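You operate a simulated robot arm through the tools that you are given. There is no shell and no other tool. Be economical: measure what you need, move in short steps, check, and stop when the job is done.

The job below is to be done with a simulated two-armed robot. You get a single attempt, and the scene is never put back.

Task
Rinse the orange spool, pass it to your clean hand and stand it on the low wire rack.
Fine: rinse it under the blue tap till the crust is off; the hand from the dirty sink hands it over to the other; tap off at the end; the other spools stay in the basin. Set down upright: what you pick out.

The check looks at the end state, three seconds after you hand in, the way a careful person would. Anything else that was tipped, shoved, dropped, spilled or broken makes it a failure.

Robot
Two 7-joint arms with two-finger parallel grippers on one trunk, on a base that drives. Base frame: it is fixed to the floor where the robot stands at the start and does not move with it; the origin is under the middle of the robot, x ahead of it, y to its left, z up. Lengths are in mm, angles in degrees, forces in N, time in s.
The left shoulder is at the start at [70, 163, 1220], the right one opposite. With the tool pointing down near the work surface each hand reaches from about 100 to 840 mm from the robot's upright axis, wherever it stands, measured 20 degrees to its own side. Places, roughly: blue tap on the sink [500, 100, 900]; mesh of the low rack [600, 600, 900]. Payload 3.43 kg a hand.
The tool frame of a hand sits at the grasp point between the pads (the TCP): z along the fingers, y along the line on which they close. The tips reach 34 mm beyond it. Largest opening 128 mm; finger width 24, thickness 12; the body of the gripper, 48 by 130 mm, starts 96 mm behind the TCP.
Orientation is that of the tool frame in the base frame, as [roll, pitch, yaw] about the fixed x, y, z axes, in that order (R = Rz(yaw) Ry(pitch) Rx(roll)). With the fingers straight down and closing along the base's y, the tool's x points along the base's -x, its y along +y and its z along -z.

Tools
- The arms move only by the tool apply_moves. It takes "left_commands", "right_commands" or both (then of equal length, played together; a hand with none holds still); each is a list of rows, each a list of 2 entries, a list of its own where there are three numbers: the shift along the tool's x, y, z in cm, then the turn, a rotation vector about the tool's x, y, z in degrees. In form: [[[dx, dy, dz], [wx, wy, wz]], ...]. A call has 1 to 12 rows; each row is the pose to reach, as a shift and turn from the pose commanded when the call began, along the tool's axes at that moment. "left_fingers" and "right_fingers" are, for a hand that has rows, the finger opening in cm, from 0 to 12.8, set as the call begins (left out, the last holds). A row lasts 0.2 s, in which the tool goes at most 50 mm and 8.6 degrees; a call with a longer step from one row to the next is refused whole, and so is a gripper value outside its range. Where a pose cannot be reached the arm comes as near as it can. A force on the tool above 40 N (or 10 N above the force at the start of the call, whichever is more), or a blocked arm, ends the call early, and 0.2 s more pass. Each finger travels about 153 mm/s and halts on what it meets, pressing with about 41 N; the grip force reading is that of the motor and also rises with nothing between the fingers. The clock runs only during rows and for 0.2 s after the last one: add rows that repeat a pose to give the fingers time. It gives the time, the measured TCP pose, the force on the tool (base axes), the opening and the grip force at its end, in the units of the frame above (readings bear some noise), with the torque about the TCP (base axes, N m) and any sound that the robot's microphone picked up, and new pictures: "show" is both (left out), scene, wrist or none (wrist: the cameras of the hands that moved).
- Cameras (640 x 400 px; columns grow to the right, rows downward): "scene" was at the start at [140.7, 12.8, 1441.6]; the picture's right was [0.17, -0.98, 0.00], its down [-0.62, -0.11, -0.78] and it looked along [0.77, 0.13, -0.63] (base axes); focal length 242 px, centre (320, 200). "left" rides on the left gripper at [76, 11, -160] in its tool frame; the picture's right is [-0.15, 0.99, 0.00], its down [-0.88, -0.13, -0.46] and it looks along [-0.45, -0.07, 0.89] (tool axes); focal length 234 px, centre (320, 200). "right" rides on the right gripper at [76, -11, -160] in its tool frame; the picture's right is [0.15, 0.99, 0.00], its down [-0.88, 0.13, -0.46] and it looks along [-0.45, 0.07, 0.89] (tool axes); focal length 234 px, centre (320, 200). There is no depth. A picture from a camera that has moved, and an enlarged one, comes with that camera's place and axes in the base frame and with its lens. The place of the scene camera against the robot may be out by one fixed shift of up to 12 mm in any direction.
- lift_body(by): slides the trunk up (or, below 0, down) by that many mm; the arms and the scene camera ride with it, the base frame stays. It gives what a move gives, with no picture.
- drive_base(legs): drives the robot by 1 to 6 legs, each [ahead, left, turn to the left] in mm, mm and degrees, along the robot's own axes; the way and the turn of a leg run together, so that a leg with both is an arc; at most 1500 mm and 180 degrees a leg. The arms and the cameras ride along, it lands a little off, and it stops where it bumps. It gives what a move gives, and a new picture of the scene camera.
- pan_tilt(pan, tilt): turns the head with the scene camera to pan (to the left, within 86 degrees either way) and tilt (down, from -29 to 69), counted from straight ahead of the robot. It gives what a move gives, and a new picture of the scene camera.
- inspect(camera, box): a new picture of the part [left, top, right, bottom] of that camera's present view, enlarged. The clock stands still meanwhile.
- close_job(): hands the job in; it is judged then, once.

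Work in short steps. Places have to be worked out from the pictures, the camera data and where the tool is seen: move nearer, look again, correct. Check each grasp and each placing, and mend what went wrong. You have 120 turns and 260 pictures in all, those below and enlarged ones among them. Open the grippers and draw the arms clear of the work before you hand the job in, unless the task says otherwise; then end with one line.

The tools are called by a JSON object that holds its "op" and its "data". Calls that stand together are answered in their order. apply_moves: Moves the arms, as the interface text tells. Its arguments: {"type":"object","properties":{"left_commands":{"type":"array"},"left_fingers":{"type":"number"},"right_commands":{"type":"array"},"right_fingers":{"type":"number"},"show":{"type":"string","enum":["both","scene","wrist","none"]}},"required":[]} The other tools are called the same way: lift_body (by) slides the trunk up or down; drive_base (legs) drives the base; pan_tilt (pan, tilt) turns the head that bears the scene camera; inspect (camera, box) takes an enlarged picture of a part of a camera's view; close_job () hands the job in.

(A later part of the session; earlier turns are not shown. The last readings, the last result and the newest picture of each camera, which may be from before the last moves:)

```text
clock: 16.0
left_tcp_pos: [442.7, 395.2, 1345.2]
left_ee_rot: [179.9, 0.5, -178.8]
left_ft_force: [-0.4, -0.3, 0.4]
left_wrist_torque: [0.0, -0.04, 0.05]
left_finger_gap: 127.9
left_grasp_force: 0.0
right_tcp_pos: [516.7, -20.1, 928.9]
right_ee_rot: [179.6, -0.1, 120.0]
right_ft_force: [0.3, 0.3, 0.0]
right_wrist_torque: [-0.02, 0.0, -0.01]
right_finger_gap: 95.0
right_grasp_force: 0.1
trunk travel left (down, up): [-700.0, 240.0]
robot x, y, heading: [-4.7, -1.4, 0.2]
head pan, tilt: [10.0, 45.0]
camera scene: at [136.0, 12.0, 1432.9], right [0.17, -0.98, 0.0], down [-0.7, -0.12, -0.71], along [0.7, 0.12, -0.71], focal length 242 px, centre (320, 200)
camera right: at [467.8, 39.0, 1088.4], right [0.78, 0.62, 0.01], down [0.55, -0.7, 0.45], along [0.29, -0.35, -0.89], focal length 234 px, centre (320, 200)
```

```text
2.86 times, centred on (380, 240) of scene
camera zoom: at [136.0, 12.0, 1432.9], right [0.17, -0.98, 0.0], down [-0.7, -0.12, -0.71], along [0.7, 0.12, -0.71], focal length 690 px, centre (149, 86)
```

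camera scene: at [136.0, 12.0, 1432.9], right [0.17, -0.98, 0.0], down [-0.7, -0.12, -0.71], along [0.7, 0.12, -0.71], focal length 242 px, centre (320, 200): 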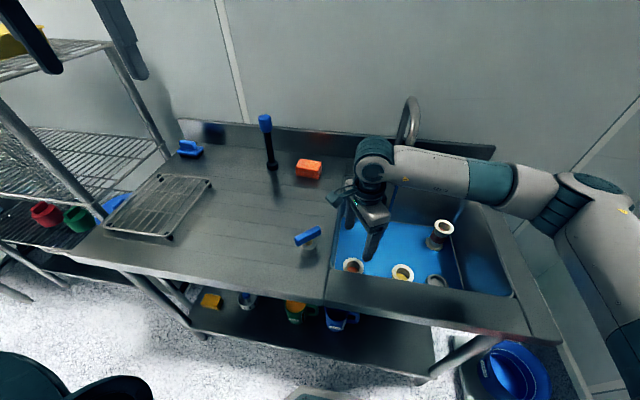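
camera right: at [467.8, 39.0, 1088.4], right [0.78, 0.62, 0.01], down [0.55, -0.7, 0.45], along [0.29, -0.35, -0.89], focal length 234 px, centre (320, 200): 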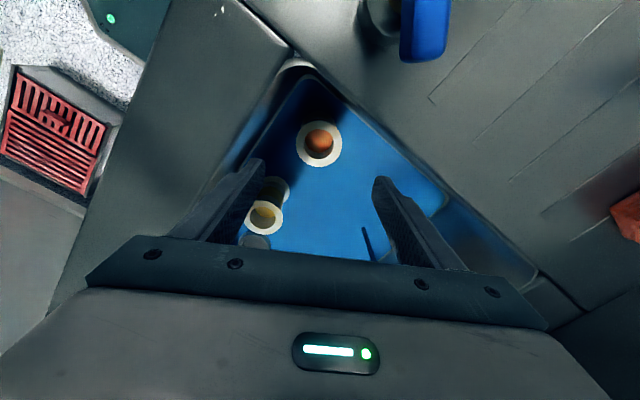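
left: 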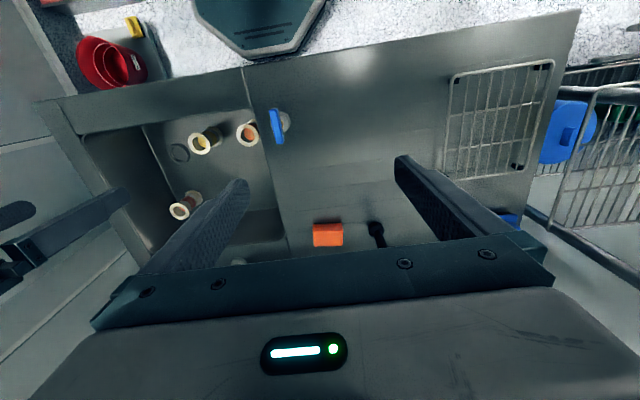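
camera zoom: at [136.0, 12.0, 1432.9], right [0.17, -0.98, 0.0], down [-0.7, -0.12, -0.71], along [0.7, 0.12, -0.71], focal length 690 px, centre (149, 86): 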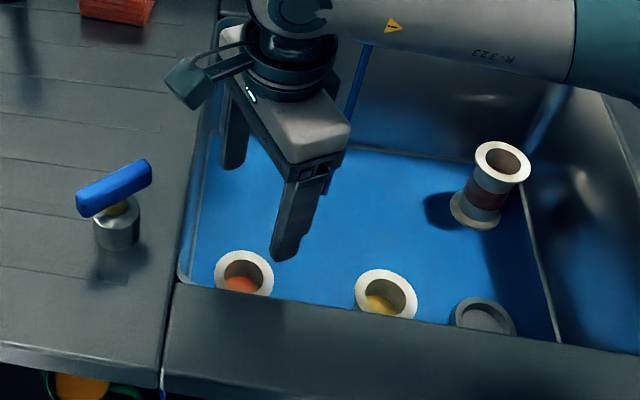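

Spool top centre measures [515.6,-17.5]; flange ≈62 mm. Descend to TCP z≈785 around the top flange.

{"op": "apply_moves", "data": {"right_commands": [[[0.2, 0, 3], [0, 0, 0]], [[0.2, 0, 6.5], [0, 0, 0]], [[0.2, 0, 10], [0, 0, 0]], [[0.2, 0, 12.5], [0, 0, 0]], [[0.2, 0, 14.4], [0, 0, 0]]], "show": "both"}}

{"op": "inspect", "data": {"camera": "right", "box": [200, 80, 440, 240]}}

{"op": "inspect", "data": {"camera": "scene", "box": [280, 170, 480, 310]}}

```text
clock: 17.2
left_tcp_pos: [444.6, 395.8, 1345.3]
left_ee_rot: [179.7, 0.3, -178.8]
left_ft_force: [-0.4, 0.4, 0.8]
left_wrist_torque: [-0.03, -0.02, 0.04]
left_finger_gap: 127.9
left_grasp_force: 0.1
right_tcp_pos: [515.8, -13.2, 783.7]
right_ee_rot: [179.5, -0.1, 120.1]
right_ft_force: [0.8, -0.4, 0.4]
right_wrist_torque: [0.0, -0.02, 0.0]
right_finger_gap: 95.1
right_grasp_force: 0.0
trunk travel left (down, up): [-700.0, 240.0]
robot x, y, heading: [2.4, -0.9, 0.4]
head pan, tilt: [10.0, 45.0]
camera scene: at [136.6, 12.3, 1432.9], right [0.17, -0.98, 0.0], down [-0.7, -0.12, -0.71], along [0.7, 0.12, -0.71], focal length 242 px, centre (320, 200)
camera right: at [465.7, 44.1, 944.6], right [0.78, 0.62, 0.01], down [0.55, -0.7, 0.46], along [0.29, -0.35, -0.89], focal length 234 px, centre (320, 200)
```

scene: 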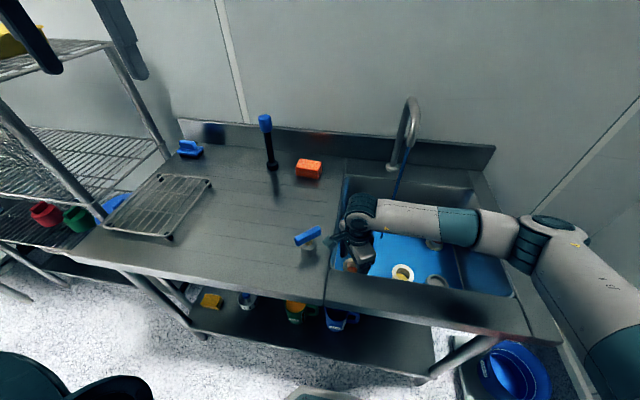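
right: 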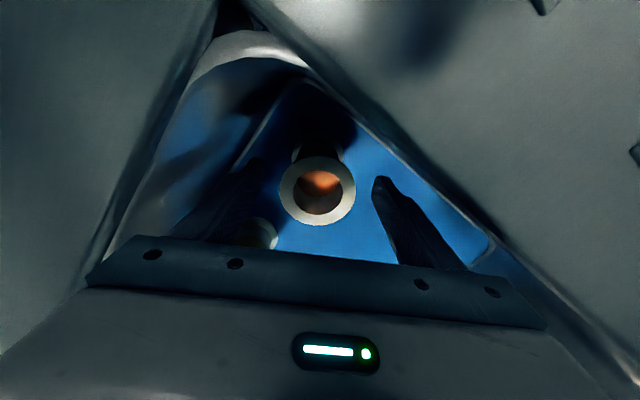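

```text
2.50 times, centred on (320, 160) of right
camera zoom: at [465.7, 44.1, 944.6], right [0.78, 0.62, 0.01], down [0.55, -0.7, 0.46], along [0.29, -0.35, -0.89], focal length 585 px, centre (320, 300)
```

zoom: 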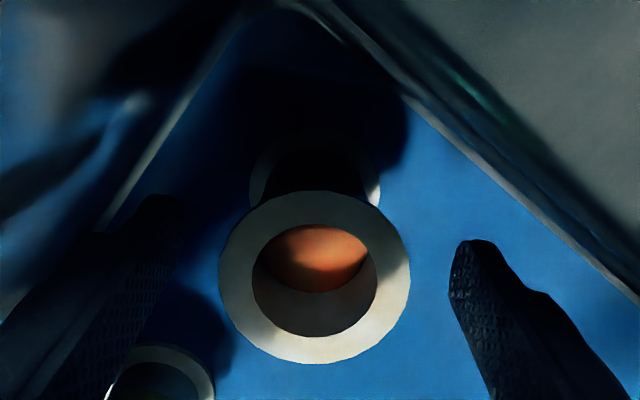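

```text
2.86 times, centred on (380, 240) of scene
camera zoom: at [136.6, 12.3, 1432.9], right [0.17, -0.98, 0.0], down [-0.7, -0.12, -0.71], along [0.7, 0.12, -0.71], focal length 690 px, centre (149, 86)
```

zoom: 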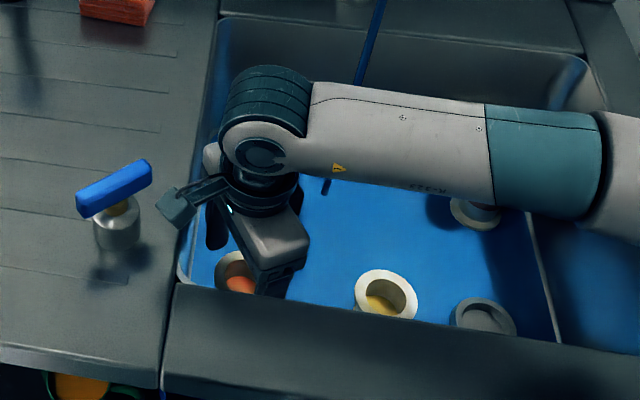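

Spool is centred within ~3 mm. Correct that and close on the flange.

{"op": "apply_moves", "data": {"right_commands": [[[-0.1, -0.3, 0], [0, 0, 0]], [[-0.1, -0.3, 0], [0, 0, 0]], [[-0.1, -0.3, 0], [0, 0, 0]], [[-0.1, -0.3, 0], [0, 0, 0]]], "right_fingers": 5.2, "show": "wrist"}}

{"op": "inspect", "data": {"camera": "right", "box": [200, 80, 440, 240]}}

```text
clock: 18.2
left_tcp_pos: [444.4, 395.5, 1345.0]
left_ee_rot: [179.7, 0.4, -178.8]
left_ft_force: [0.3, -0.1, 0.3]
left_wrist_torque: [0.02, 0.0, -0.01]
left_finger_gap: 128.1
left_grasp_force: 0.0
right_tcp_pos: [513.3, -17.0, 784.8]
right_ee_rot: [179.5, -0.1, 120.1]
right_ft_force: [0.0, 0.9, 0.9]
right_wrist_torque: [0.02, 0.01, -0.01]
right_finger_gap: 62.8
right_grasp_force: 40.9
trunk travel left (down, up): [-700.0, 240.0]
robot x, y, heading: [-1.5, -0.3, -0.1]
head pan, tilt: [10.0, 45.0]
camera right: at [464.1, 40.8, 944.9], right [0.78, 0.62, 0.01], down [0.55, -0.7, 0.45], along [0.29, -0.35, -0.89], focal length 234 px, centre (320, 200)
```

right: 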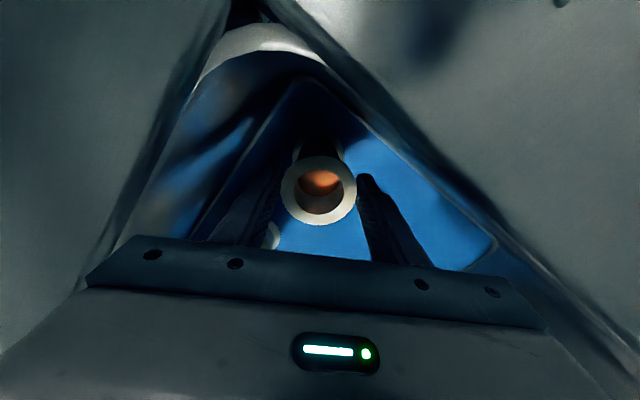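

```text
2.50 times, centred on (320, 160) of right
camera zoom: at [464.1, 40.8, 944.9], right [0.78, 0.62, 0.01], down [0.55, -0.7, 0.45], along [0.29, -0.35, -0.89], focal length 585 px, centre (320, 300)
```

zoom: 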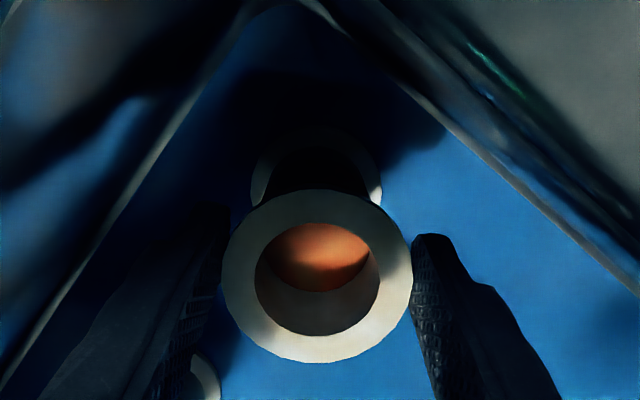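

Gripped at 62.8 mm, 41 N. Lift straight up.

{"op": "apply_moves", "data": {"right_commands": [[[0, 0, -1], [0, 0, 0]], [[0, 0, -4], [0, 0, 0]], [[0, 0, -8], [0, 0, 0]], [[0, 0, -12], [0, 0, 0]], [[0, 0, -16], [0, 0, 0]], [[0, 0, -20], [0, 0, 0]], [[0, 0, -24], [0, 0, 0]], [[0, 0, -25], [0, 0, 0]]], "show": "both"}}

{"op": "inspect", "data": {"camera": "scene", "box": [290, 130, 530, 310]}}

```text
clock: 20.0
left_tcp_pos: [444.1, 395.8, 1345.1]
left_ee_rot: [179.8, 0.4, -178.8]
left_ft_force: [-0.7, 0.0, 0.5]
left_wrist_torque: [-0.05, 0.0, 0.0]
left_finger_gap: 127.9
left_grasp_force: 0.0
right_tcp_pos: [514.8, -17.0, 1037.1]
right_ee_rot: [179.5, -0.3, 120.1]
right_ft_force: [0.3, 0.5, -2.5]
right_wrist_torque: [0.0, -0.01, -0.01]
right_finger_gap: 62.9
right_grasp_force: 40.9
trunk travel left (down, up): [-700.0, 240.0]
robot x, y, heading: [-1.3, -3.3, -0.0]
head pan, tilt: [10.0, 45.0]
camera scene: at [136.7, 12.1, 1432.8], right [0.17, -0.98, 0.0], down [-0.7, -0.12, -0.71], along [0.7, 0.12, -0.71], focal length 242 px, centre (320, 200)
camera right: at [465.9, 41.4, 1196.7], right [0.78, 0.62, 0.01], down [0.55, -0.7, 0.45], along [0.29, -0.35, -0.89], focal length 234 px, centre (320, 200)
```

scene: 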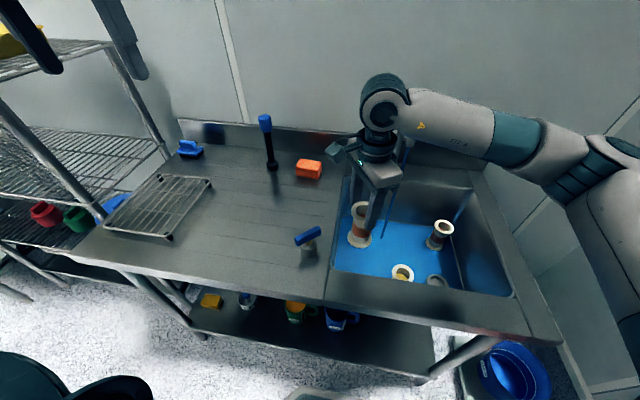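
right: 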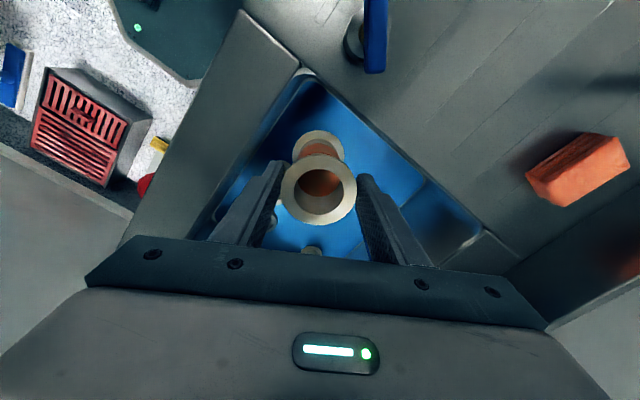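

```text
2.22 times, centred on (410, 220) of scene
camera zoom: at [136.7, 12.1, 1432.8], right [0.17, -0.98, 0.0], down [-0.7, -0.12, -0.71], along [0.7, 0.12, -0.71], focal length 537 px, centre (120, 156)
```

zoom: 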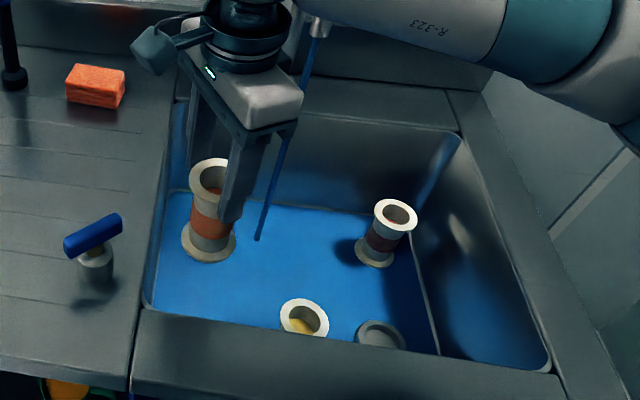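

The orange spool is up, others untouched. Zoom in to see the crust.

{"op": "inspect", "data": {"camera": "scene", "box": [335, 180, 405, 255]}}

{"op": "inspect", "data": {"camera": "right", "box": [260, 110, 380, 240]}}

```text
5.33 times, centred on (370, 218) of scene
camera zoom: at [136.7, 12.1, 1432.8], right [0.17, -0.98, 0.0], down [-0.7, -0.12, -0.71], along [0.7, 0.12, -0.71], focal length 1288 px, centre (53, 107)
```

zoom: 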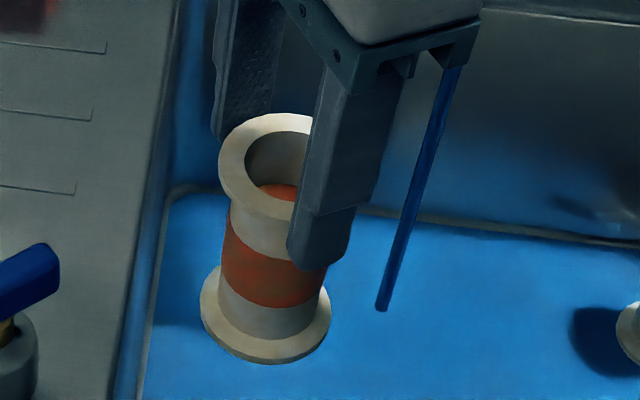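

```text
3.08 times, centred on (320, 175) of right
camera zoom: at [465.9, 41.4, 1196.7], right [0.78, 0.62, 0.01], down [0.55, -0.7, 0.45], along [0.29, -0.35, -0.89], focal length 720 px, centre (320, 277)
```

zoom: 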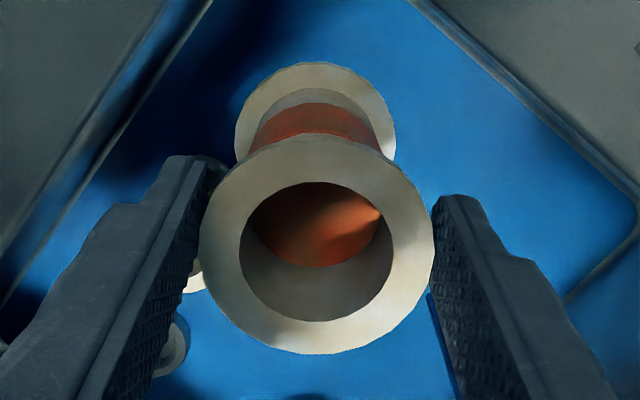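

Orange residue shows as a band and inside the bore. I'll go near the stream, turning back to yaw 180, before tilting the spool forward.

{"op": "apply_moves", "data": {"right_commands": [[[-1.6, 0.1, 0], [0, 0, -7.5]], [[-3.3, 0.2, 0], [0, 0, -15]], [[-5, 0.4, 0.5], [0, 0, -22.5]], [[-6.6, 0.5, 1], [0, 0, -30]], [[-8.2, 0.6, 1.5], [0, 0, -37.5]], [[-10, 0.8, 2], [0, 0, -45]], [[-11.6, 0.9, 2.5], [0, 0, -52.5]], [[-13.2, 1.05, 3], [0, 0, -60]]], "show": "scene"}}

```text
clock: 21.8
left_tcp_pos: [444.6, 394.9, 1346.3]
left_ee_rot: [179.7, 0.4, -178.8]
left_ft_force: [0.5, -0.7, 0.1]
left_wrist_torque: [0.0, 0.02, 0.01]
left_finger_gap: 128.1
left_grasp_force: 0.0
right_tcp_pos: [589.3, -127.9, 1005.0]
right_ee_rot: [179.7, 0.3, -179.7]
right_ft_force: [-0.2, -0.2, -2.3]
right_wrist_torque: [-0.01, 0.01, 0.02]
right_finger_gap: 62.8
right_grasp_force: 40.4
trunk travel left (down, up): [-700.0, 240.0]
robot x, y, heading: [1.7, 0.3, -0.1]
head pan, tilt: [10.0, 45.0]
camera scene: at [136.9, 11.5, 1432.8], right [0.17, -0.98, 0.0], down [-0.7, -0.12, -0.71], along [0.7, 0.12, -0.71], focal length 242 px, centre (320, 200)
```

scene: 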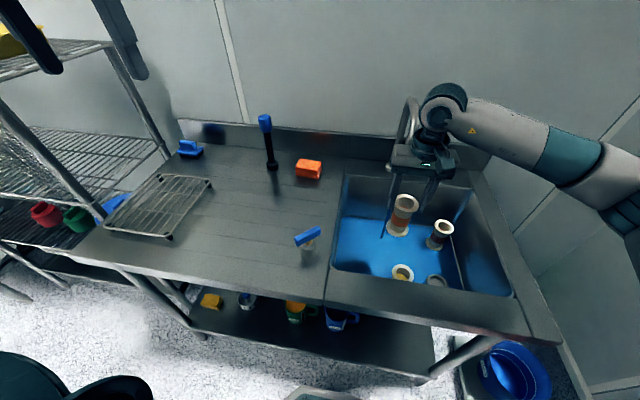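

Tilt the hand 48° forward (fingers toward the stream), TCP fixed.

{"op": "apply_moves", "data": {"right_commands": [[[0, 0, 0], [0, -8, 0]], [[0, 0, 0], [0, -16, 0]], [[0, 0, 0], [0, -24, 0]], [[0, 0, 0], [0, -32, 0]], [[0, 0, 0], [0, -40, 0]], [[0, 0, 0], [0, -48, 0]]], "show": "both"}}

{"op": "inspect", "data": {"camera": "scene", "box": [340, 80, 500, 260]}}

```text
clock: 23.2
left_tcp_pos: [444.3, 396.0, 1345.9]
left_ee_rot: [179.8, 0.4, -178.7]
left_ft_force: [-0.6, 0.8, -0.4]
left_wrist_torque: [0.05, -0.01, 0.01]
left_finger_gap: 128.0
left_grasp_force: 0.0
right_tcp_pos: [587.3, -128.1, 1007.0]
right_ee_rot: [179.4, 48.4, 179.7]
right_ft_force: [-0.2, -0.7, -2.2]
right_wrist_torque: [-0.01, 0.11, 0.02]
right_finger_gap: 63.1
right_grasp_force: 41.2
trunk travel left (down, up): [-700.0, 240.0]
robot x, y, heading: [2.2, -4.2, 0.0]
head pan, tilt: [10.0, 45.0]
camera scene: at [136.5, 11.9, 1432.9], right [0.17, -0.98, 0.0], down [-0.7, -0.12, -0.71], along [0.7, 0.12, -0.71], focal length 242 px, centre (320, 200)
camera right: at [417.7, -140.7, 1056.4], right [-0.1, 0.99, -0.1], down [0.24, 0.12, 0.96], along [0.96, 0.07, -0.25], focal length 234 px, centre (320, 200)
```

scene: 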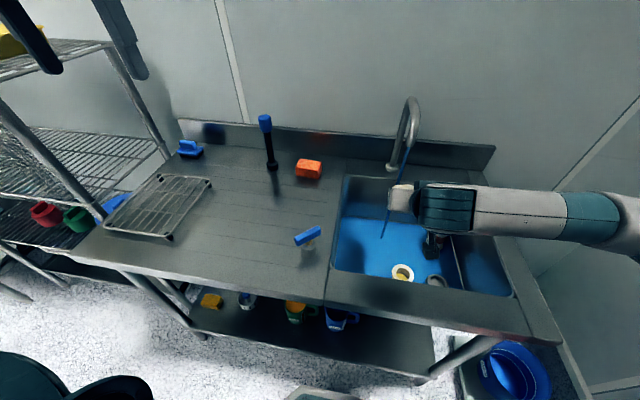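
right: 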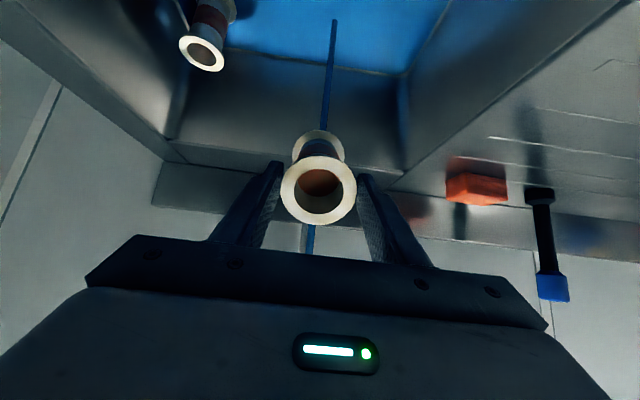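

```text
2.22 times, centred on (420, 170) of scene
camera zoom: at [136.5, 11.9, 1432.9], right [0.17, -0.98, 0.0], down [-0.7, -0.12, -0.71], along [0.7, 0.12, -0.71], focal length 537 px, centre (98, 267)
```

zoom: 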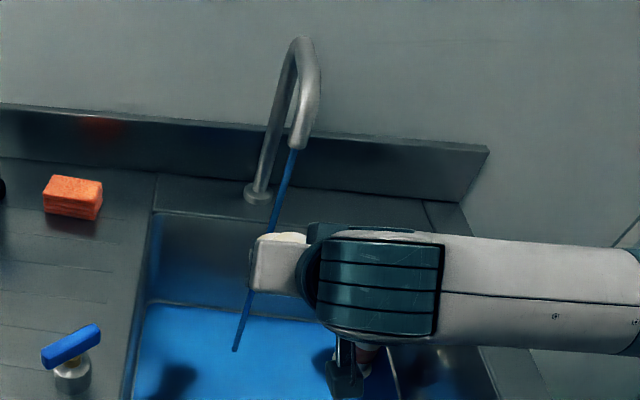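

Stream is vertical at x≈724, y≈-126. Advance so it hits the middle of the spool and hold a moment.

{"op": "apply_moves", "data": {"right_commands": [[[-1, 0.1, 2], [0, 0, 0]], [[-2.2, 0.2, 4], [0, 0, 0]], [[-3.4, 0.2, 6], [0, 0, 0]], [[-4.5, 0.2, 8], [0, 0, 0]], [[-4.5, 0.2, 8], [0, 0, 0]], [[-4.5, 0.2, 8], [0, 0, 0]], [[-4.5, 0.2, 8], [0, 0, 0]], [[-4.5, 0.2, 8], [0, 0, 0]]], "show": "both"}}

{"op": "inspect", "data": {"camera": "right", "box": [240, 100, 400, 240]}}

{"op": "inspect", "data": {"camera": "scene", "box": [340, 90, 500, 250]}}

```text
clock: 25.0
left_tcp_pos: [443.6, 395.6, 1345.3]
left_ee_rot: [179.7, 0.4, -178.7]
left_ft_force: [-0.4, 0.3, -1.1]
left_wrist_torque: [-0.03, -0.05, 0.0]
left_finger_gap: 127.9
left_grasp_force: 0.1
right_tcp_pos: [677.8, -126.0, 986.0]
right_ee_rot: [179.4, 48.3, 179.6]
right_ft_force: [0.3, -0.9, -1.2]
right_wrist_torque: [0.05, 0.14, 0.0]
right_finger_gap: 62.8
right_grasp_force: 41.1
trunk travel left (down, up): [-700.0, 240.0]
robot x, y, heading: [-1.8, 3.6, 0.1]
head pan, tilt: [10.0, 45.0]
camera scene: at [136.5, 12.0, 1432.9], right [0.17, -0.98, 0.0], down [-0.7, -0.12, -0.71], along [0.7, 0.12, -0.71], focal length 242 px, centre (320, 200)
camera right: at [507.9, -139.1, 1034.6], right [-0.1, 0.99, -0.1], down [0.24, 0.12, 0.96], along [0.96, 0.07, -0.25], focal length 234 px, centre (320, 200)
```

scene: 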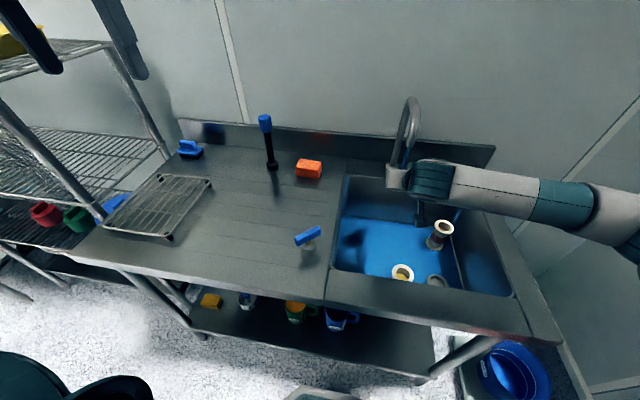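
right: 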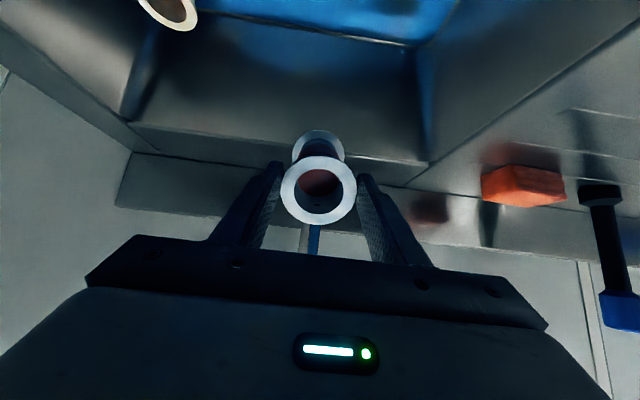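

```text
2.86 times, centred on (320, 170) of right
camera zoom: at [507.9, -139.1, 1034.6], right [-0.1, 0.99, -0.1], down [0.24, 0.12, 0.96], along [0.96, 0.07, -0.25], focal length 669 px, centre (320, 286)
```

zoom: 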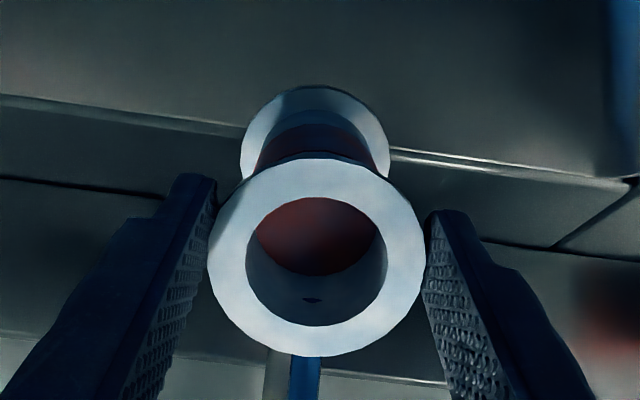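

```text
2.50 times, centred on (420, 170) of scene
camera zoom: at [136.5, 12.0, 1432.9], right [0.17, -0.98, 0.0], down [-0.7, -0.12, -0.71], along [0.7, 0.12, -0.71], focal length 604 px, centre (70, 275)
```

zoom: 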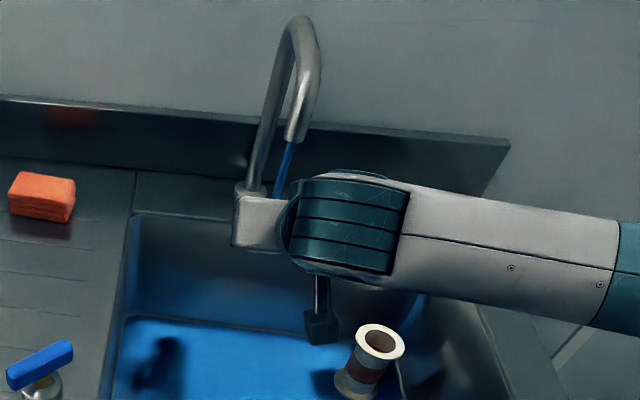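

The stream now lands on the spool. Roll the spool about its own axis under the water, one way then the other.

{"op": "apply_moves", "data": {"right_commands": [[[0, 0, 0], [0, 0, 8]], [[0, 0, 0], [0, 0, 16]], [[0, 0, 0], [0, 0, 24]], [[0, 0, 0], [0, 0, 32]], [[0, 0, 0], [0, 0, 40]], [[0, 0, 0], [0, 0, 48]], [[0, 0, 0], [0, 0, 40]], [[0, 0, 0], [0, 0, 32]], [[0, 0, 0], [0, 0, 24]], [[0, 0, 0], [0, 0, 16]], [[0, 0, 0], [0, 0, 8]], [[0, 0, 0], [0, 0, 0]]], "show": "none"}}

{"op": "apply_moves", "data": {"right_commands": [[[0, 0, 0], [0, 0, -8]], [[0, 0, 0], [0, 0, -16]], [[0, 0, 0], [0, 0, -24]], [[0, 0, 0], [0, 0, -32]], [[0, 0, 0], [0, 0, -40]], [[0, 0, 0], [0, 0, -48]], [[0, 0, 0], [0, 0, -40]], [[0, 0, 0], [0, 0, -32]], [[0, 0, 0], [0, 0, -24]], [[0, 0, 0], [0, 0, -16]], [[0, 0, 0], [0, 0, -8]], [[0, 0, 0], [0, 0, 0]]], "show": "both"}}

{"op": "inspect", "data": {"camera": "right", "box": [240, 100, 400, 240]}}

```text
clock: 27.6
left_tcp_pos: [444.5, 395.4, 1346.3]
left_ee_rot: [179.9, 0.4, -178.8]
left_ft_force: [-0.2, -0.4, 0.0]
left_wrist_torque: [0.0, -0.01, 0.02]
left_finger_gap: 127.9
left_grasp_force: 0.0
right_tcp_pos: [677.8, -126.8, 986.8]
right_ee_rot: [179.6, 48.3, 179.9]
right_ft_force: [0.5, -0.9, -2.6]
right_wrist_torque: [0.0, 0.09, -0.03]
right_finger_gap: 62.9
right_grasp_force: 40.9
trunk travel left (down, up): [-700.0, 240.0]
robot x, y, heading: [-2.3, 1.6, 0.1]
head pan, tilt: [10.0, 45.0]
```

```text
clock: 30.2
left_tcp_pos: [443.4, 394.9, 1345.6]
left_ee_rot: [179.8, 0.4, -178.8]
left_ft_force: [0.9, 0.5, 0.9]
left_wrist_torque: [0.03, -0.03, 0.0]
left_finger_gap: 128.1
left_grasp_force: 0.0
right_tcp_pos: [680.1, -125.7, 986.4]
right_ee_rot: [179.3, 48.3, 179.5]
right_ft_force: [0.2, -0.1, -1.6]
right_wrist_torque: [0.02, 0.14, 0.02]
right_finger_gap: 63.0
right_grasp_force: 41.2
trunk travel left (down, up): [-700.0, 240.0]
robot x, y, heading: [2.6, 1.6, 0.0]
head pan, tilt: [10.0, 45.0]
camera scene: at [136.8, 12.0, 1432.8], right [0.17, -0.98, 0.0], down [-0.7, -0.12, -0.71], along [0.7, 0.12, -0.71], focal length 242 px, centre (320, 200)
camera right: at [508.4, -138.1, 1036.5], right [-0.1, 0.99, -0.1], down [0.25, 0.12, 0.96], along [0.96, 0.07, -0.25], focal length 234 px, centre (320, 200)
```

scene: 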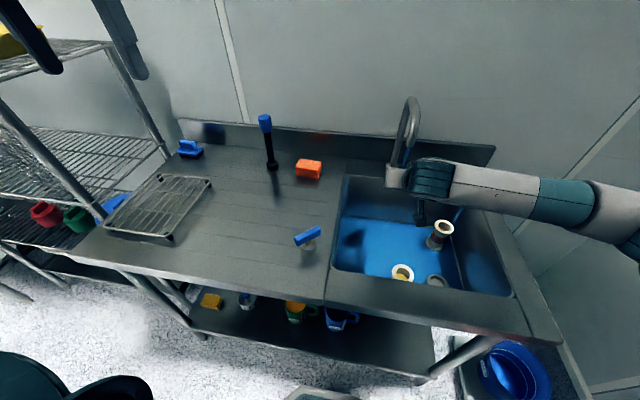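
right: 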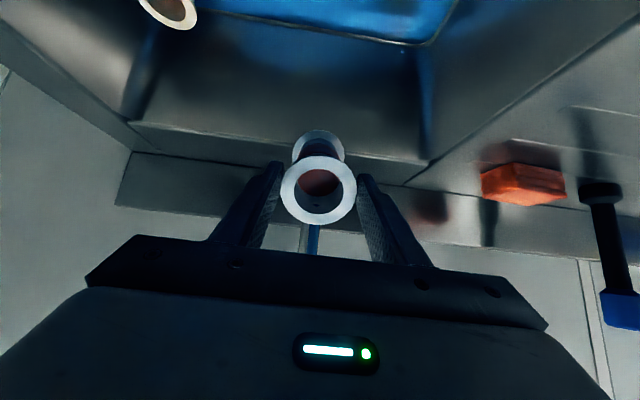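

```text
2.86 times, centred on (320, 170) of right
camera zoom: at [508.4, -138.1, 1036.5], right [-0.1, 0.99, -0.1], down [0.25, 0.12, 0.96], along [0.96, 0.07, -0.25], focal length 669 px, centre (320, 286)
```

zoom: 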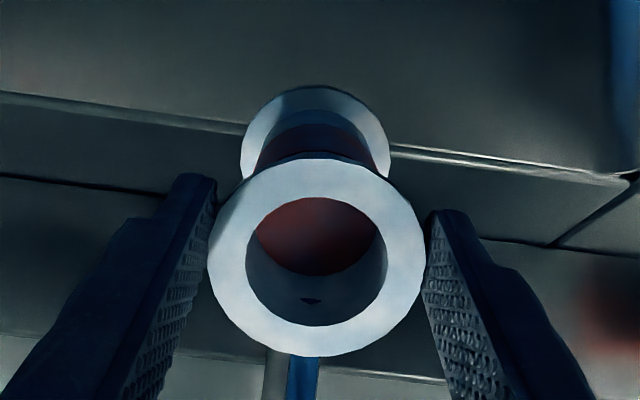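

Now advance 38 mm so the stream enters the spool's bore, and hold there.

{"op": "apply_moves", "data": {"right_commands": [[[-1.2, 0, 1.4], [0, 0, 0]], [[-2.5, 0, 2.8], [0, 0, 0]], [[-2.5, 0, 2.8], [0, 0, 0]], [[-2.5, 0, 2.8], [0, 0, 0]], [[-2.5, 0, 2.8], [0, 0, 0]], [[-2.5, 0, 2.8], [0, 0, 0]], [[-2.5, 0, 2.8], [0, 0, 0]], [[-2.5, 0, 2.8], [0, 0, 0]], [[-2.5, 0, 2.8], [0, 0, 0]], [[-2.5, 0, 2.8], [0, 0, 0]], [[-2.5, 0, 2.8], [0, 0, 0]], [[-2.5, 0, 2.8], [0, 0, 0]]], "show": "both"}}

{"op": "inspect", "data": {"camera": "right", "box": [240, 100, 400, 260]}}

```text
clock: 32.8
left_tcp_pos: [443.2, 395.1, 1346.3]
left_ee_rot: [179.8, 0.4, -178.8]
left_ft_force: [-0.2, 0.7, -0.2]
left_wrist_torque: [0.03, 0.02, 0.03]
left_finger_gap: 127.9
left_grasp_force: 0.0
right_tcp_pos: [717.2, -124.7, 986.5]
right_ee_rot: [179.5, 48.3, 179.7]
right_ft_force: [0.4, 0.8, -1.2]
right_wrist_torque: [-0.01, 0.13, 0.03]
right_finger_gap: 62.9
right_grasp_force: 40.8
trunk travel left (down, up): [-700.0, 240.0]
robot x, y, heading: [3.5, 2.4, 0.1]
head pan, tilt: [10.0, 45.0]
camera scene: at [136.7, 12.1, 1432.8], right [0.17, -0.98, 0.0], down [-0.7, -0.12, -0.71], along [0.7, 0.12, -0.71], focal length 242 px, centre (320, 200)
camera right: at [546.7, -137.2, 1036.0], right [-0.1, 0.99, -0.1], down [0.24, 0.12, 0.96], along [0.96, 0.07, -0.25], focal length 234 px, centre (320, 200)
```

scene: 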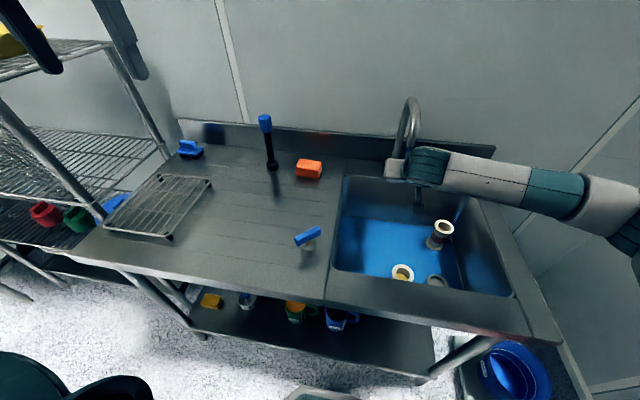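
right: 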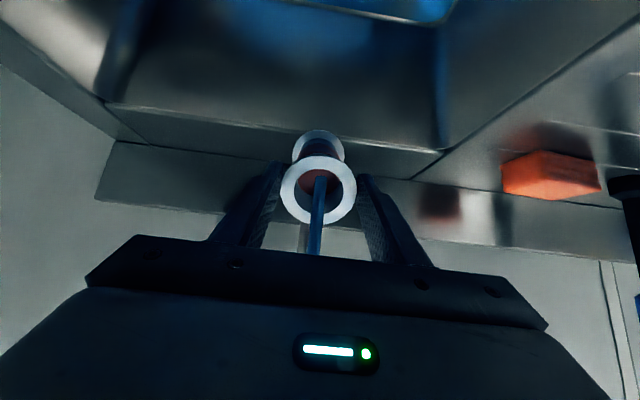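

```text
2.50 times, centred on (320, 180) of right
camera zoom: at [546.7, -137.2, 1036.0], right [-0.1, 0.99, -0.1], down [0.24, 0.12, 0.96], along [0.96, 0.07, -0.25], focal length 585 px, centre (320, 250)
```

zoom: 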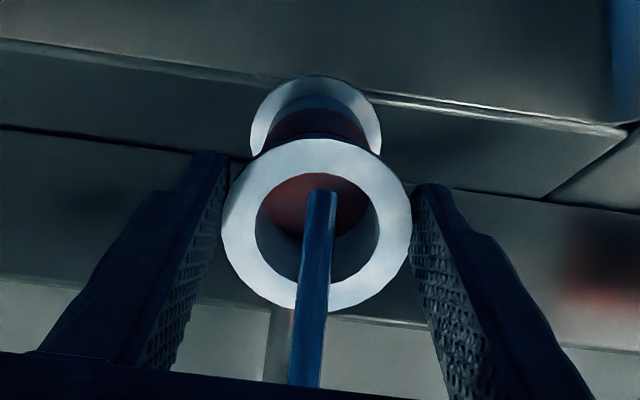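

Stream enters the bore exactly. Hold a bit longer here, then back out and look.

{"op": "apply_moves", "data": {"right_commands": [[[0, 0, 0], [0, 0, 0]], [[0, 0, 0], [0, 0, 0]], [[0, 0, 0], [0, 0, 0]], [[0, 0, 0], [0, 0, 0]], [[0, 0, 0], [0, 0, 0]], [[0, 0, 0], [0, 0, 0]], [[0, 0, 0], [0, 0, 0]], [[0, 0, 0], [0, 0, 0]], [[0, 0, 0], [0, 0, 0]], [[0, 0, 0], [0, 0, 0]], [[0, 0, 0], [0, 0, 0]], [[0, 0, 0], [0, 0, 0]]], "show": "none"}}

{"op": "apply_moves", "data": {"right_commands": [[[2, 0, -2.5], [0, 0, 0]], [[4, 0, -5], [0, 0, 0]], [[6, 0, -7.5], [0, 0, 0]], [[8, 0, -10], [0, 0, 0]], [[8.5, 0, -10.5], [0, 8, 0]], [[8.5, 0, -10.5], [0, 16, 0]], [[8.5, 0, -10.5], [0, 24, 0]], [[8.5, 0, -10.5], [0, 32, 0]], [[8.5, 0, -10.5], [0, 40, 0]], [[8.5, 0, -10.5], [0, 48, 0]]], "show": "both"}}

{"op": "inspect", "data": {"camera": "scene", "box": [360, 170, 460, 260]}}

{"op": "inspect", "data": {"camera": "right", "box": [240, 100, 400, 240]}}

```text
clock: 35.4
left_tcp_pos: [442.9, 395.7, 1345.1]
left_ee_rot: [179.8, 0.4, -178.9]
left_ft_force: [-0.6, 0.4, -0.6]
left_wrist_torque: [0.02, -0.02, 0.0]
left_finger_gap: 128.1
left_grasp_force: 0.2
right_tcp_pos: [716.9, -125.3, 986.3]
right_ee_rot: [179.4, 48.3, 179.7]
right_ft_force: [0.1, 0.0, -2.1]
right_wrist_torque: [0.03, 0.09, 0.02]
right_finger_gap: 62.8
right_grasp_force: 41.2
trunk travel left (down, up): [-700.0, 240.0]
robot x, y, heading: [1.0, 0.8, 0.1]
head pan, tilt: [10.0, 45.0]
```

```text
clock: 37.6
left_tcp_pos: [444.6, 395.2, 1345.0]
left_ee_rot: [179.8, 0.4, -178.8]
left_ft_force: [-0.2, -0.8, -1.0]
left_wrist_torque: [0.04, 0.01, 0.01]
left_finger_gap: 128.0
left_grasp_force: 0.0
right_tcp_pos: [581.2, -123.5, 992.0]
right_ee_rot: [179.5, 0.2, -179.8]
right_ft_force: [-0.1, 0.5, -2.1]
right_wrist_torque: [0.0, 0.05, 0.02]
right_finger_gap: 62.9
right_grasp_force: 41.4
trunk travel left (down, up): [-700.0, 240.0]
robot x, y, heading: [-1.5, -3.3, 0.0]
head pan, tilt: [10.0, 45.0]
camera scene: at [137.4, 12.4, 1432.7], right [0.17, -0.98, 0.0], down [-0.7, -0.12, -0.71], along [0.7, 0.12, -0.71], focal length 242 px, centre (320, 200)
camera right: at [503.4, -138.9, 1152.1], right [-0.15, 0.99, 0.01], down [0.88, 0.13, 0.46], along [0.45, 0.07, -0.89], focal length 234 px, centre (320, 200)
```

scene: 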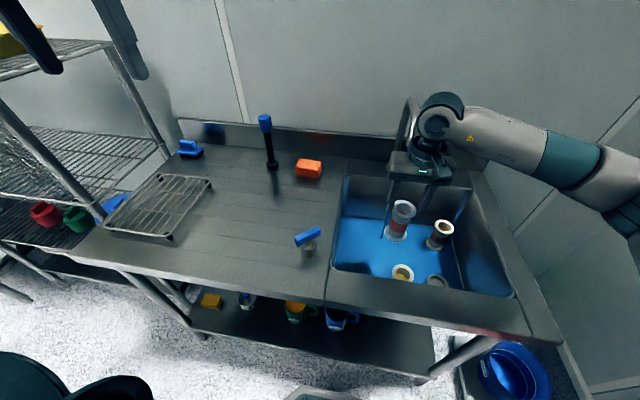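
right: 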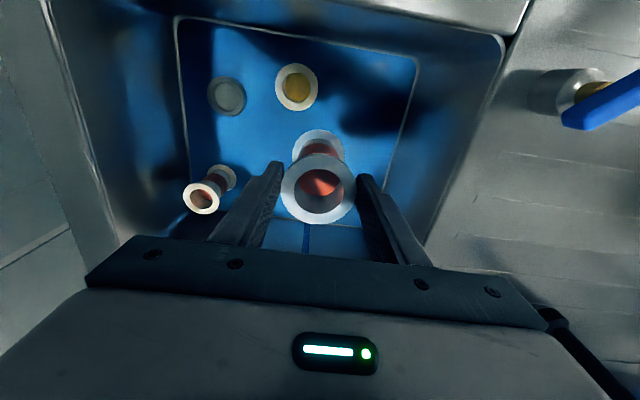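

```text
4.44 times, centred on (410, 215) of scene
camera zoom: at [137.4, 12.4, 1432.7], right [0.17, -0.98, 0.0], down [-0.7, -0.12, -0.71], along [0.7, 0.12, -0.71], focal length 1073 px, centre (-80, 133)
```

zoom: 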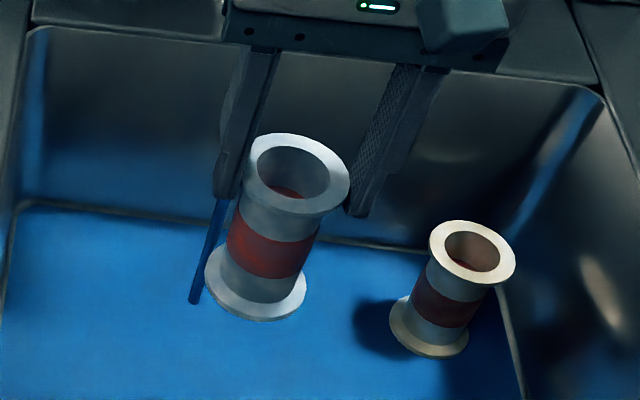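

```text
2.86 times, centred on (320, 170) of right
camera zoom: at [503.4, -138.9, 1152.1], right [-0.15, 0.99, 0.01], down [0.88, 0.13, 0.46], along [0.45, 0.07, -0.89], focal length 669 px, centre (320, 286)
```

zoom: 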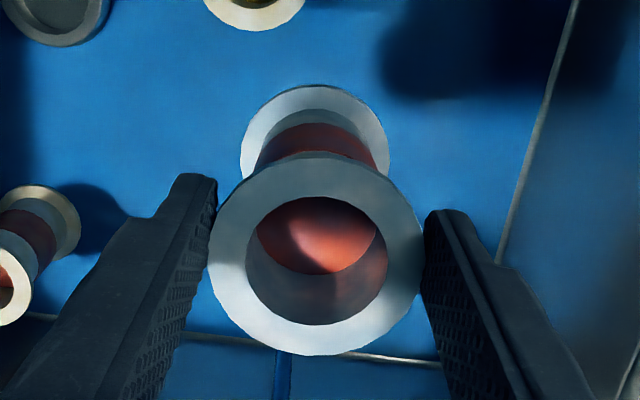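

The deposit on the flanges is gone (white now vs cream on the others). Let me lift it into better light over the sink, turned ~56°, and check other sides.

{"op": "apply_moves", "data": {"right_commands": [[[1.2, 0.9, -1.2], [0, 0, 8]], [[2.4, 1.8, -2.5], [0, 0, 16]], [[3.6, 2.7, -3.8], [0, 0, 24]], [[4.8, 3.6, -5], [0, 0, 32]], [[6, 4.5, -6.3], [0, 0, 40]], [[7.2, 5.4, -7.5], [0, 0, 48]], [[8.1, 6.3, -8.8], [0, 0, 56]]], "show": "scene"}}

{"op": "inspect", "data": {"camera": "scene", "box": [325, 150, 445, 270]}}

{"op": "inspect", "data": {"camera": "right", "box": [240, 100, 400, 240]}}

{"op": "inspect", "data": {"camera": "left", "box": [0, 50, 260, 250]}}

```text
clock: 39.2
left_tcp_pos: [443.1, 395.2, 1344.7]
left_ee_rot: [179.8, 0.4, -178.8]
left_ft_force: [0.4, 0.3, 1.0]
left_wrist_torque: [0.01, 0.0, 0.03]
left_finger_gap: 128.0
left_grasp_force: 0.1
right_tcp_pos: [498.5, -62.0, 1081.3]
right_ee_rot: [179.5, -0.1, 124.0]
right_ft_force: [0.1, 0.9, -0.7]
right_wrist_torque: [-0.05, 0.0, 0.0]
right_finger_gap: 62.7
right_grasp_force: 40.9
trunk travel left (down, up): [-700.0, 240.0]
robot x, y, heading: [-1.1, 2.3, -0.1]
head pan, tilt: [10.0, 45.0]
camera scene: at [136.3, 12.9, 1432.8], right [0.17, -0.98, 0.0], down [-0.7, -0.12, -0.71], along [0.7, 0.12, -0.71], focal length 242 px, centre (320, 200)
```

scene: 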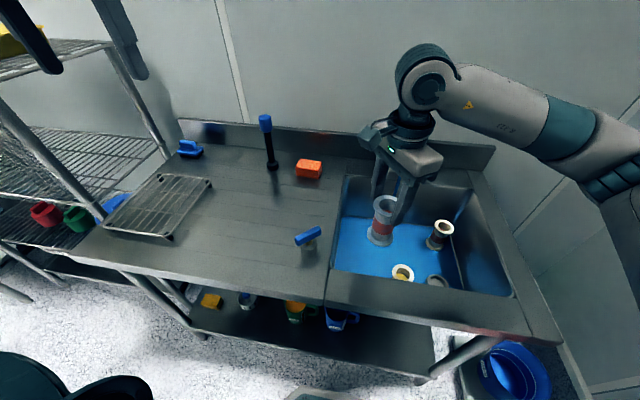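

```text
3.33 times, centred on (385, 210) of scene
camera zoom: at [136.3, 12.9, 1432.8], right [0.17, -0.98, 0.0], down [-0.7, -0.12, -0.71], along [0.7, 0.12, -0.71], focal length 805 px, centre (103, 167)
```

zoom: 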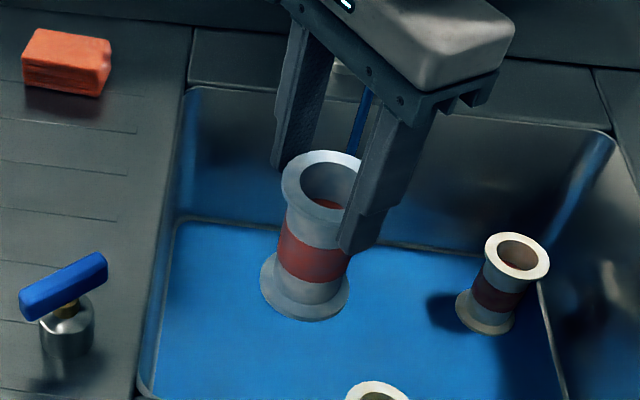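

```text
2.86 times, centred on (320, 170) of right
camera zoom: at [445.1, -6.7, 1241.1], right [0.74, 0.67, 0.01], down [0.6, -0.66, 0.46], along [0.31, -0.33, -0.89], focal length 669 px, centre (320, 286)
```

zoom: 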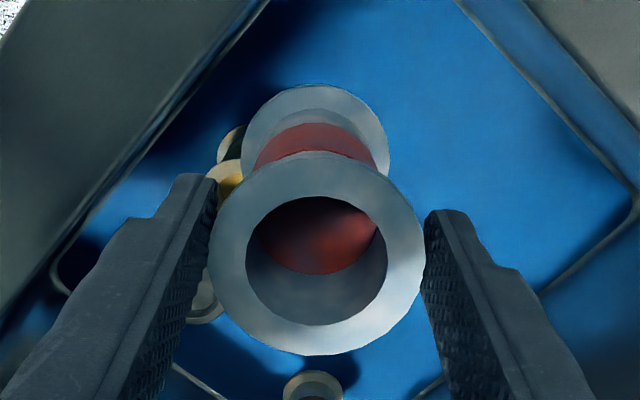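

```text
2.00 times, centred on (130, 150) of left
camera zoom: at [366.8, 404.5, 1504.1], right [0.13, 0.99, 0.0], down [0.88, -0.11, 0.46], along [0.46, -0.05, -0.89], focal length 468 px, centre (700, 300)
```

zoom: 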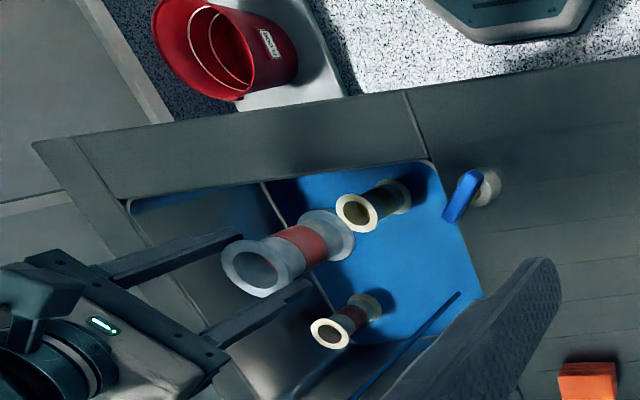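

{"op": "inspect", "data": {"camera": "scene", "box": [365, 190, 405, 250]}}

{"op": "inspect", "data": {"camera": "scene", "box": [420, 212, 460, 256]}}

{"op": "inspect", "data": {"camera": "left", "box": [105, 130, 215, 230]}}

```text
6.67 times, centred on (385, 220) of scene
camera zoom: at [136.3, 12.9, 1432.8], right [0.17, -0.98, 0.0], down [-0.7, -0.12, -0.71], along [0.7, 0.12, -0.71], focal length 1610 px, centre (-113, 67)
```

zoom: 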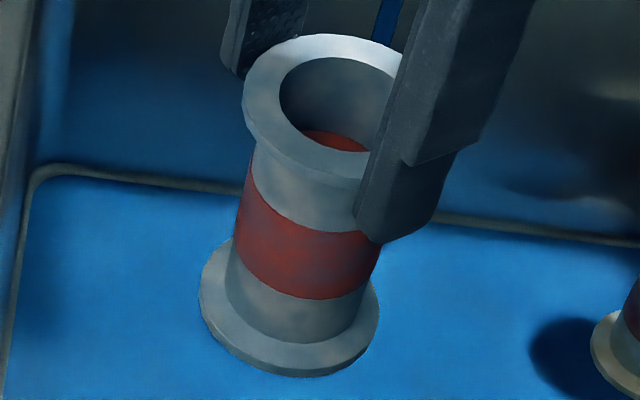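

```text
9.09 times, centred on (440, 234) of scene
camera zoom: at [136.3, 12.9, 1432.8], right [0.17, -0.98, 0.0], down [-0.7, -0.12, -0.71], along [0.7, 0.12, -0.71], focal length 2196 px, centre (-771, -109)
```

zoom: 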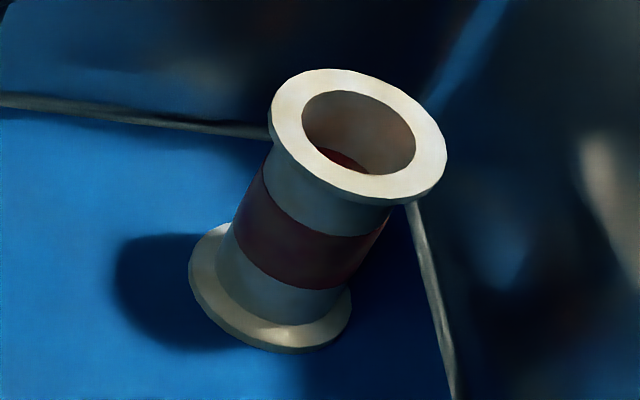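

```text
4.00 times, centred on (160, 180) of left
camera zoom: at [366.8, 404.5, 1504.1], right [0.13, 0.99, 0.0], down [0.88, -0.11, 0.46], along [0.46, -0.05, -0.89], focal length 937 px, centre (960, 280)
```

zoom: 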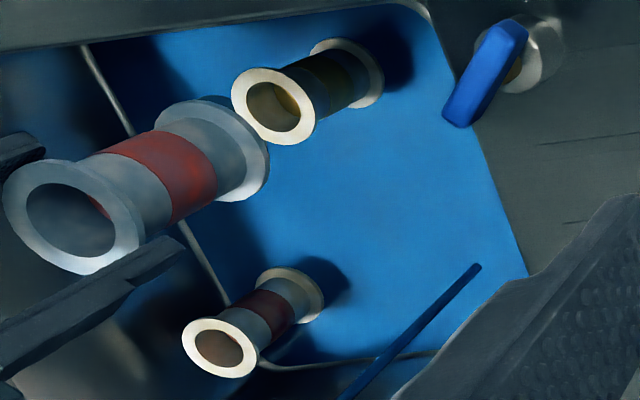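

The visible sides look clean, with some faint mottling. Turn the spool the other way (−100°) to see its other sides before deciding on more rinsing.

{"op": "apply_moves", "data": {"right_commands": [[[0, 0, 0], [0, 0, -8.4]], [[0, 0, 0], [0, 0, -16.8]], [[0, 0, 0], [0, 0, -25.2]], [[0, 0, 0], [0, 0, -33.6]], [[0, 0, 0], [0, 0, -42]], [[0, 0, 0], [0, 0, -50.4]], [[0, 0, 0], [0, 0, -58.8]], [[0, 0, 0], [0, 0, -67.2]], [[0, 0, 0], [0, 0, -75.6]], [[0, 0, 0], [0, 0, -84]], [[0, 0, 0], [0, 0, -92.4]], [[0, 0, 0], [0, 0, -100]]], "show": "none"}}

{"op": "inspect", "data": {"camera": "scene", "box": [355, 180, 425, 255]}}

{"op": "inspect", "data": {"camera": "left", "box": [85, 120, 215, 230]}}

```text
clock: 41.8
left_tcp_pos: [444.6, 395.0, 1344.0]
left_ee_rot: [179.7, 0.4, -178.9]
left_ft_force: [0.5, -0.2, 0.0]
left_wrist_torque: [0.01, 0.0, 0.04]
left_finger_gap: 128.4
left_grasp_force: 0.2
right_tcp_pos: [497.8, -63.2, 1081.4]
right_ee_rot: [-180.0, 0.4, -135.8]
right_ft_force: [-0.5, 0.2, -2.1]
right_wrist_torque: [0.02, -0.01, 0.01]
right_finger_gap: 62.6
right_grasp_force: 41.0
trunk travel left (down, up): [-700.0, 240.0]
robot x, y, heading: [0.1, 2.4, -0.1]
head pan, tilt: [10.0, 45.0]
```

```text
5.33 times, centred on (390, 218) of scene
camera zoom: at [136.6, 12.1, 1432.8], right [0.17, -0.98, 0.0], down [-0.7, -0.12, -0.71], along [0.7, 0.12, -0.71], focal length 1288 px, centre (-53, 107)
```

zoom: 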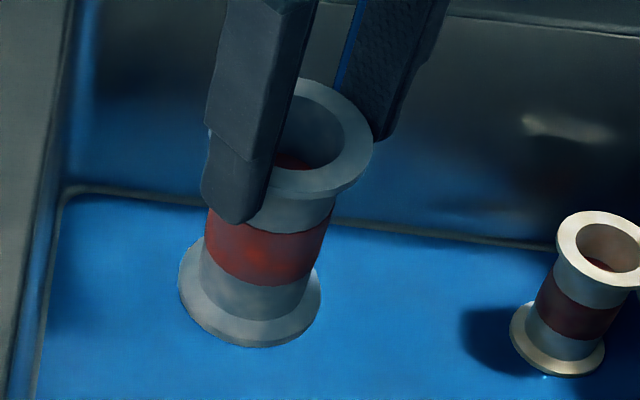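

```text
3.64 times, centred on (150, 175) of left
camera zoom: at [367.1, 403.7, 1504.3], right [0.13, 0.99, 0.01], down [0.88, -0.11, 0.46], along [0.46, -0.05, -0.89], focal length 852 px, centre (938, 291)
```

zoom: 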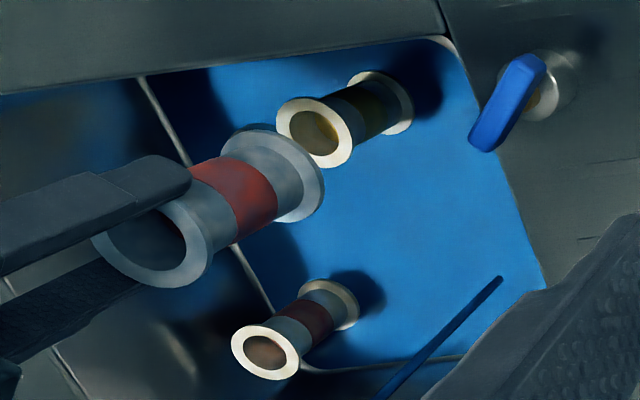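

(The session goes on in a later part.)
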